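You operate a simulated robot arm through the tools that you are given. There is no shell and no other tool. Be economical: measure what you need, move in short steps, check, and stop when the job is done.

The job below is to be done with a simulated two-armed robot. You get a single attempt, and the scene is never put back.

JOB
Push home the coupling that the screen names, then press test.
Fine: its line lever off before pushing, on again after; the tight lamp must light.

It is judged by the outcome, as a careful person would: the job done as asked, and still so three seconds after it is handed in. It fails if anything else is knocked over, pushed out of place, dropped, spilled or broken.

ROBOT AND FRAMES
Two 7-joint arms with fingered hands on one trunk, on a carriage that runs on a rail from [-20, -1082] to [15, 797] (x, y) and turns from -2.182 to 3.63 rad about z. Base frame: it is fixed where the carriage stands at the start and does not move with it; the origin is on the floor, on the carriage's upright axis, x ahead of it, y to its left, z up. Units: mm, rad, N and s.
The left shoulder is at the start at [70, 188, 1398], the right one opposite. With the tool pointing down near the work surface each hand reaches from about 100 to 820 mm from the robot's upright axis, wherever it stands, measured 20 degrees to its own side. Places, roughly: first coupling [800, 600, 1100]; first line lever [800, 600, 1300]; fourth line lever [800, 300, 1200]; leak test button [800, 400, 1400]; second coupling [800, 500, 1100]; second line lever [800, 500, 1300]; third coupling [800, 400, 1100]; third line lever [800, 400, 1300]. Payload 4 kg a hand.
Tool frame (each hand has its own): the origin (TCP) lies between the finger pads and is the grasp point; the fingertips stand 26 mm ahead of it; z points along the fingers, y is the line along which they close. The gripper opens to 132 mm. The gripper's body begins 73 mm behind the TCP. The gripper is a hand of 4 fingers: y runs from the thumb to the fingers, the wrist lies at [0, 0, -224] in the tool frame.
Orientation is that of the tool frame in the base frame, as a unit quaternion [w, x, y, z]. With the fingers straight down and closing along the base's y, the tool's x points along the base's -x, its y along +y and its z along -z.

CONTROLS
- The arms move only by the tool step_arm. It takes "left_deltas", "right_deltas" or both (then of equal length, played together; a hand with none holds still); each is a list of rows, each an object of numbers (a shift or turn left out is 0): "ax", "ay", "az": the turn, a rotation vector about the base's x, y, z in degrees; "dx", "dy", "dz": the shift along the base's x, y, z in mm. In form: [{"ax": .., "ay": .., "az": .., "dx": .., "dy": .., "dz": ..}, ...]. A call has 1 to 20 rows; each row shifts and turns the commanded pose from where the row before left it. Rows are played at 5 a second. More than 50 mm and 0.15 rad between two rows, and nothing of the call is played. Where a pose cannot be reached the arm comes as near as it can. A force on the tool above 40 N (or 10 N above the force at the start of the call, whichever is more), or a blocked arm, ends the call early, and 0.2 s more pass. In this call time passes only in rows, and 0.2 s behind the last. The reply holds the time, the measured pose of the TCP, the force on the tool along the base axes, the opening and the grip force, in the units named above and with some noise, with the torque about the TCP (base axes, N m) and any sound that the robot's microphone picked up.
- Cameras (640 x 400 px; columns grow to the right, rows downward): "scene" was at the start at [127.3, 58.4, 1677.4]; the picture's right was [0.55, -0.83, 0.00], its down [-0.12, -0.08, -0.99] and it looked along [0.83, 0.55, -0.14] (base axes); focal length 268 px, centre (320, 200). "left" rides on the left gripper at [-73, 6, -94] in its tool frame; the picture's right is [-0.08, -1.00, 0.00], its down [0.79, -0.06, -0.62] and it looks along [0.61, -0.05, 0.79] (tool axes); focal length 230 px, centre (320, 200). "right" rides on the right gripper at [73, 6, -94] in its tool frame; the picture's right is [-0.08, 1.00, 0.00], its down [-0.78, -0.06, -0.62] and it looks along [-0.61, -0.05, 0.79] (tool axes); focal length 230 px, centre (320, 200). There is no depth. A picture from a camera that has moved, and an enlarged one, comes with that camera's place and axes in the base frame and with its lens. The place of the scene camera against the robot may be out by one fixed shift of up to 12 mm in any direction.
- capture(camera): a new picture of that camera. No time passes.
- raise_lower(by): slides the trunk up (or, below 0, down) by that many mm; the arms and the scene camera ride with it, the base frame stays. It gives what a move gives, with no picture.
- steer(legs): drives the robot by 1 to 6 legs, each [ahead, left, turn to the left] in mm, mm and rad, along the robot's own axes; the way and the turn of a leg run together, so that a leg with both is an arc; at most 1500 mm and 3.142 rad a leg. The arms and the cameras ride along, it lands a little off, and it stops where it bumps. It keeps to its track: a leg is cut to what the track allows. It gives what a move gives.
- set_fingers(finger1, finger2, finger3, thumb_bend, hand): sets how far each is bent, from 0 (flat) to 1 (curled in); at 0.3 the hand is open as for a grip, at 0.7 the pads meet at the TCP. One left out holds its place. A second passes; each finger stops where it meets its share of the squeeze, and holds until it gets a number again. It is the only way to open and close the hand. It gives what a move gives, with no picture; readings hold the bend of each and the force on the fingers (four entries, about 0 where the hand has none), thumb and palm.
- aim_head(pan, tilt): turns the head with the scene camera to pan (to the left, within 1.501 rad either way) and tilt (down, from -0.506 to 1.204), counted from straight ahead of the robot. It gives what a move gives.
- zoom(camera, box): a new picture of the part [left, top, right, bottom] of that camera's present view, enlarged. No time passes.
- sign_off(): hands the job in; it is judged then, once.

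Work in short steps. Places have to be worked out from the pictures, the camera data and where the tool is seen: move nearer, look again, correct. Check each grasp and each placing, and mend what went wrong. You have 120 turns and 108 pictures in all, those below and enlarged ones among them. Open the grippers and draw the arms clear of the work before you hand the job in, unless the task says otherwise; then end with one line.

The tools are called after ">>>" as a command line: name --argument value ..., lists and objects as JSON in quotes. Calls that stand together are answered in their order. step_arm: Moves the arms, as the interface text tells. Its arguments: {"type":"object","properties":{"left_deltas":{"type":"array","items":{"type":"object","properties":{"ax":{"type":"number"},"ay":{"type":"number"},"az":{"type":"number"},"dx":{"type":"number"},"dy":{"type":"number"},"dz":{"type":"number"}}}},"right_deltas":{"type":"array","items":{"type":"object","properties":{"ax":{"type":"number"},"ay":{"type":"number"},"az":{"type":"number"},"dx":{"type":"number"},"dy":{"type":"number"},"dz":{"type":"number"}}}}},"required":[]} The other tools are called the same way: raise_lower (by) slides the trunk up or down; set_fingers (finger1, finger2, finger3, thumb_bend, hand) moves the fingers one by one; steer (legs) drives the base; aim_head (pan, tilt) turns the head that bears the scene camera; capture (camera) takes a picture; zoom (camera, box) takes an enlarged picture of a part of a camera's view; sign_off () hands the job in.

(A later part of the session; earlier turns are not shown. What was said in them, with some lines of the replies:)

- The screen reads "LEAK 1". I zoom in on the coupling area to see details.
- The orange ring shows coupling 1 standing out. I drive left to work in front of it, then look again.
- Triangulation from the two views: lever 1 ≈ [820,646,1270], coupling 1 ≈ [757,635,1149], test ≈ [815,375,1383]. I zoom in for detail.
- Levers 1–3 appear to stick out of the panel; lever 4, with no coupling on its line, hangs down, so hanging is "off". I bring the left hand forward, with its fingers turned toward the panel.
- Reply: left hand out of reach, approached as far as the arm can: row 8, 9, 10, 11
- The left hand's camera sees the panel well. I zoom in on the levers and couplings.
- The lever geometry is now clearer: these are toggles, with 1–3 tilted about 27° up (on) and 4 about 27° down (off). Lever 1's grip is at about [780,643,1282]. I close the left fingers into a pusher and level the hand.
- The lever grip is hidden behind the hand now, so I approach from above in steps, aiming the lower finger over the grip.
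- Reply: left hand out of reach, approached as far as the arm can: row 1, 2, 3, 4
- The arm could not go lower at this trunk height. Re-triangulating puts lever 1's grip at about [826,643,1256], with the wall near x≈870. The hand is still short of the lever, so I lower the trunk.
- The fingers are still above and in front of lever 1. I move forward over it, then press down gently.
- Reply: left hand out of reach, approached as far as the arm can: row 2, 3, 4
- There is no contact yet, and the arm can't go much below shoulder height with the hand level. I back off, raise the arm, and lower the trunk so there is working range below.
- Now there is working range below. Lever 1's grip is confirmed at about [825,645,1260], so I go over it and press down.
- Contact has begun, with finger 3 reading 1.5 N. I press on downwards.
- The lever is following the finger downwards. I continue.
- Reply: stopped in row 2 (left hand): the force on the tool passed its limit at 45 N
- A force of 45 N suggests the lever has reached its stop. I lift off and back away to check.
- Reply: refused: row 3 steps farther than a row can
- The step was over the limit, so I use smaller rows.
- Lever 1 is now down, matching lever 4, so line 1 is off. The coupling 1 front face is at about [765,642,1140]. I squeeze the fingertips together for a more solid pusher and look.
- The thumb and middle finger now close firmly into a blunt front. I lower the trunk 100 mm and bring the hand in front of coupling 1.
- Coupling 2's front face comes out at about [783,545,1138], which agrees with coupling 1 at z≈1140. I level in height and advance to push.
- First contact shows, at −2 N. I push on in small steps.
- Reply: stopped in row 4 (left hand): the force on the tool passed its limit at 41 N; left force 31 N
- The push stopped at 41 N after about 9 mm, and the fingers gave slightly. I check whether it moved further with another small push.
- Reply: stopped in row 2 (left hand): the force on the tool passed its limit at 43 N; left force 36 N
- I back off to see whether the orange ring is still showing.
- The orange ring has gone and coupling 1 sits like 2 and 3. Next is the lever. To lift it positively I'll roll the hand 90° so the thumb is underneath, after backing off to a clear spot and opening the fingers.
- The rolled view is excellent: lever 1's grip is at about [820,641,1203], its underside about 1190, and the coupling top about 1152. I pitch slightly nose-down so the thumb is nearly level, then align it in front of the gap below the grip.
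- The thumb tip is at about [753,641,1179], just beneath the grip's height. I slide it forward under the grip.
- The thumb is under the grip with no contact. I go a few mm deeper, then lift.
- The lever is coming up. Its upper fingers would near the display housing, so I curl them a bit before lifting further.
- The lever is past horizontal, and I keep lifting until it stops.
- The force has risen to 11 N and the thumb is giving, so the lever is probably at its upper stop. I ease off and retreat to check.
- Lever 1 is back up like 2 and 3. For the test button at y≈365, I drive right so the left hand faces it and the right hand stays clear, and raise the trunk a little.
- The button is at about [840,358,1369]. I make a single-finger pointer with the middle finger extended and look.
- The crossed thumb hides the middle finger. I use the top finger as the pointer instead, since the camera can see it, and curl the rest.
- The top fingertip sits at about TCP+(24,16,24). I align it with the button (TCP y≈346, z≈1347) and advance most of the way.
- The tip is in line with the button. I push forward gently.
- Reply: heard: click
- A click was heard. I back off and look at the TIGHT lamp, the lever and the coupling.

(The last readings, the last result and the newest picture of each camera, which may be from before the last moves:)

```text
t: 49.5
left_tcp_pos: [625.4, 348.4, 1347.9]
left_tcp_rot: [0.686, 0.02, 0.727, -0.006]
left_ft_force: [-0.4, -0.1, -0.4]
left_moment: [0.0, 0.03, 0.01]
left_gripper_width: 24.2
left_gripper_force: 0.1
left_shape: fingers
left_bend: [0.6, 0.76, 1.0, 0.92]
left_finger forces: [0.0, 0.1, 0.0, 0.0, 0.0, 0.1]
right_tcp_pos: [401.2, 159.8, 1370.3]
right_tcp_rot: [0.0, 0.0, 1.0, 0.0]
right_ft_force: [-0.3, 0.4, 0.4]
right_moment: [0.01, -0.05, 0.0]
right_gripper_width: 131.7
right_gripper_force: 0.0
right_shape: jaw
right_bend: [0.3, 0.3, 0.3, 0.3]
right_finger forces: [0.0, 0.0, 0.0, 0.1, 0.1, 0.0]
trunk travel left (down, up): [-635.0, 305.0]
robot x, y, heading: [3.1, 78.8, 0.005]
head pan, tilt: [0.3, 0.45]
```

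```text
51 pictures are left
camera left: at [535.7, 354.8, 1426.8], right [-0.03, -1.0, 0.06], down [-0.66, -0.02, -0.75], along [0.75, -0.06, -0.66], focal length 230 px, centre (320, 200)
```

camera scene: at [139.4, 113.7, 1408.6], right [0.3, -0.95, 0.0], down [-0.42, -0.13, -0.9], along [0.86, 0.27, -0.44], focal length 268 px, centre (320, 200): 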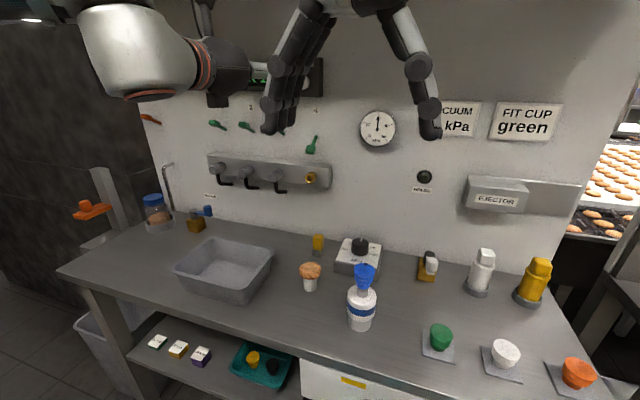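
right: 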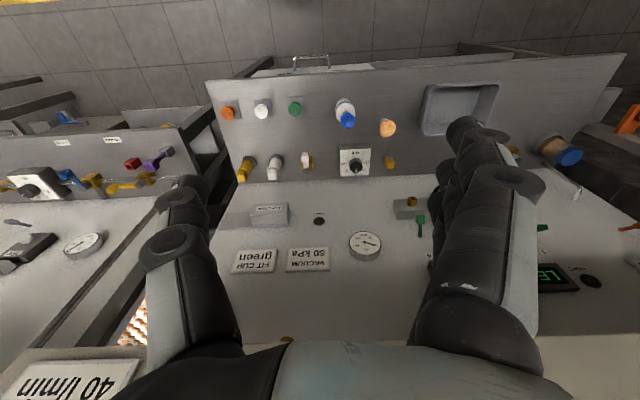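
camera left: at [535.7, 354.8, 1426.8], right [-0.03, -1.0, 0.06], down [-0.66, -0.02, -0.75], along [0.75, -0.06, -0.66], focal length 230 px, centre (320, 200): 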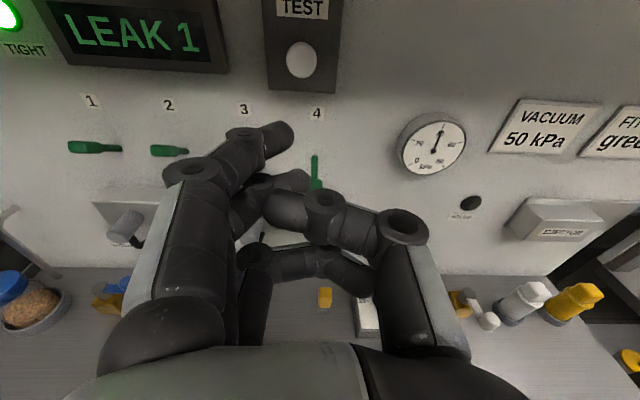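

The TIGHT lamp is lit green and lever 1 stands level with lever 2. I open the hand and draw the arm clear.

>>> set_fingers --hand "left" --finger1 0.3 --finger2 0.3 --finger3 0.3 --thumb_bend 0.3

>>> step_arm --left_deltas '[{"dx": -30}, {"dx": -30, "dz": 20}]'

>>> capture --camera "left"

>>> capture --camera "scene"

```text
t: 50.5
left_tcp_pos: [627.0, 346.8, 1347.6]
left_tcp_rot: [0.685, 0.02, 0.728, -0.006]
left_ft_force: [-0.3, 0.0, 0.4]
left_moment: [-0.01, -0.01, 0.01]
left_gripper_width: 135.6
left_gripper_force: 0.1
left_shape: fingers
left_bend: [0.3, 0.3, 0.3, 0.3]
left_finger forces: [0.1, 0.1, 0.0, 0.1, 0.0, 0.1]
right_tcp_pos: [403.5, 159.6, 1369.3]
right_tcp_rot: [0.0, -0.001, 1.0, 0.0]
right_ft_force: [-0.3, 0.2, -0.2]
right_moment: [0.0, 0.02, 0.0]
right_gripper_width: 132.0
right_gripper_force: 0.0
right_shape: jaw
right_bend: [0.3, 0.3, 0.3, 0.3]
right_finger forces: [0.0, 0.0, 0.1, 0.0, 0.1, 0.0]
trunk travel left (down, up): [-635.0, 305.0]
robot x, y, heading: [0.5, 82.6, 0.003]
head pan, tilt: [0.3, 0.45]
```

```text
t: 51.1
left_tcp_pos: [566.4, 346.4, 1367.9]
left_tcp_rot: [0.686, 0.02, 0.727, -0.006]
left_ft_force: [-0.2, -0.4, 0.7]
left_moment: [-0.01, 0.01, 0.01]
left_gripper_width: 135.8
left_gripper_force: 0.1
left_shape: fingers
left_bend: [0.3, 0.3, 0.3, 0.3]
left_finger forces: [0.0, 0.0, 0.1, 0.0, 0.0, 0.0]
right_tcp_pos: [401.3, 160.2, 1370.5]
right_tcp_rot: [0.001, -0.001, 1.0, 0.0]
right_ft_force: [0.8, 0.1, 0.8]
right_moment: [0.03, -0.02, -0.02]
right_gripper_width: 131.8
right_gripper_force: 0.1
right_shape: jaw
right_bend: [0.3, 0.3, 0.3, 0.3]
right_finger forces: [0.1, 0.0, 0.0, 0.0, 0.1, 0.0]
trunk travel left (down, up): [-635.0, 305.0]
robot x, y, heading: [1.5, 78.9, 0.002]
head pan, tilt: [0.3, 0.45]
```

```text
50 pictures are left
camera left: at [477.3, 353.6, 1446.6], right [-0.03, -1.0, 0.06], down [-0.66, -0.02, -0.75], along [0.75, -0.06, -0.66], focal length 230 px, centre (320, 200)
```

left: 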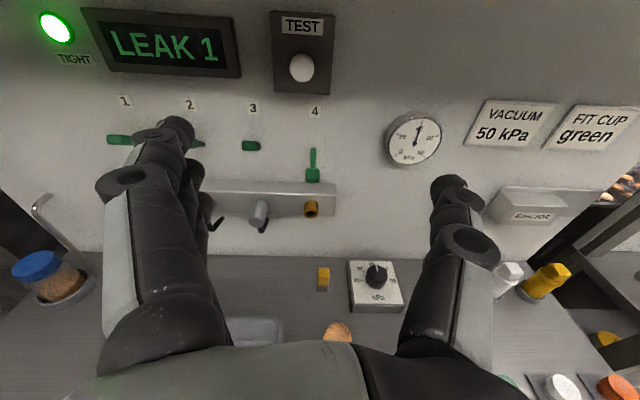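

```text
49 pictures are left
camera scene: at [137.1, 113.4, 1408.9], right [0.3, -0.95, 0.0], down [-0.41, -0.13, -0.9], along [0.86, 0.27, -0.43], focal length 268 px, centre (320, 200)
```

scene: 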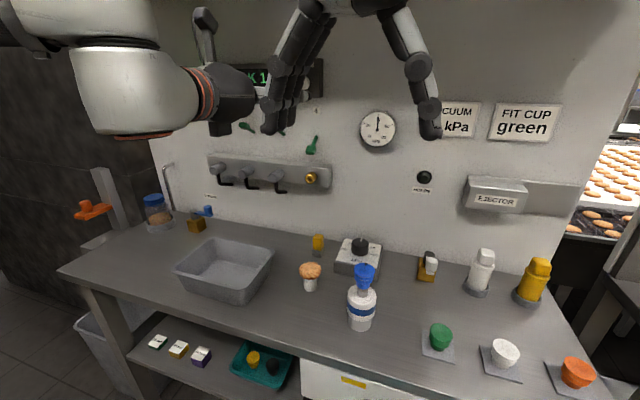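

The lamp is steady green, nothing else is disturbed and the hands are open and clear. I hand the job in.

>>> sign_off

```text
The job is handed in.
```

Coupling 1 is pushed home, its line lever was turned off before the push and back on after, the test button has been pressed, and the TIGHT lamp is lit.
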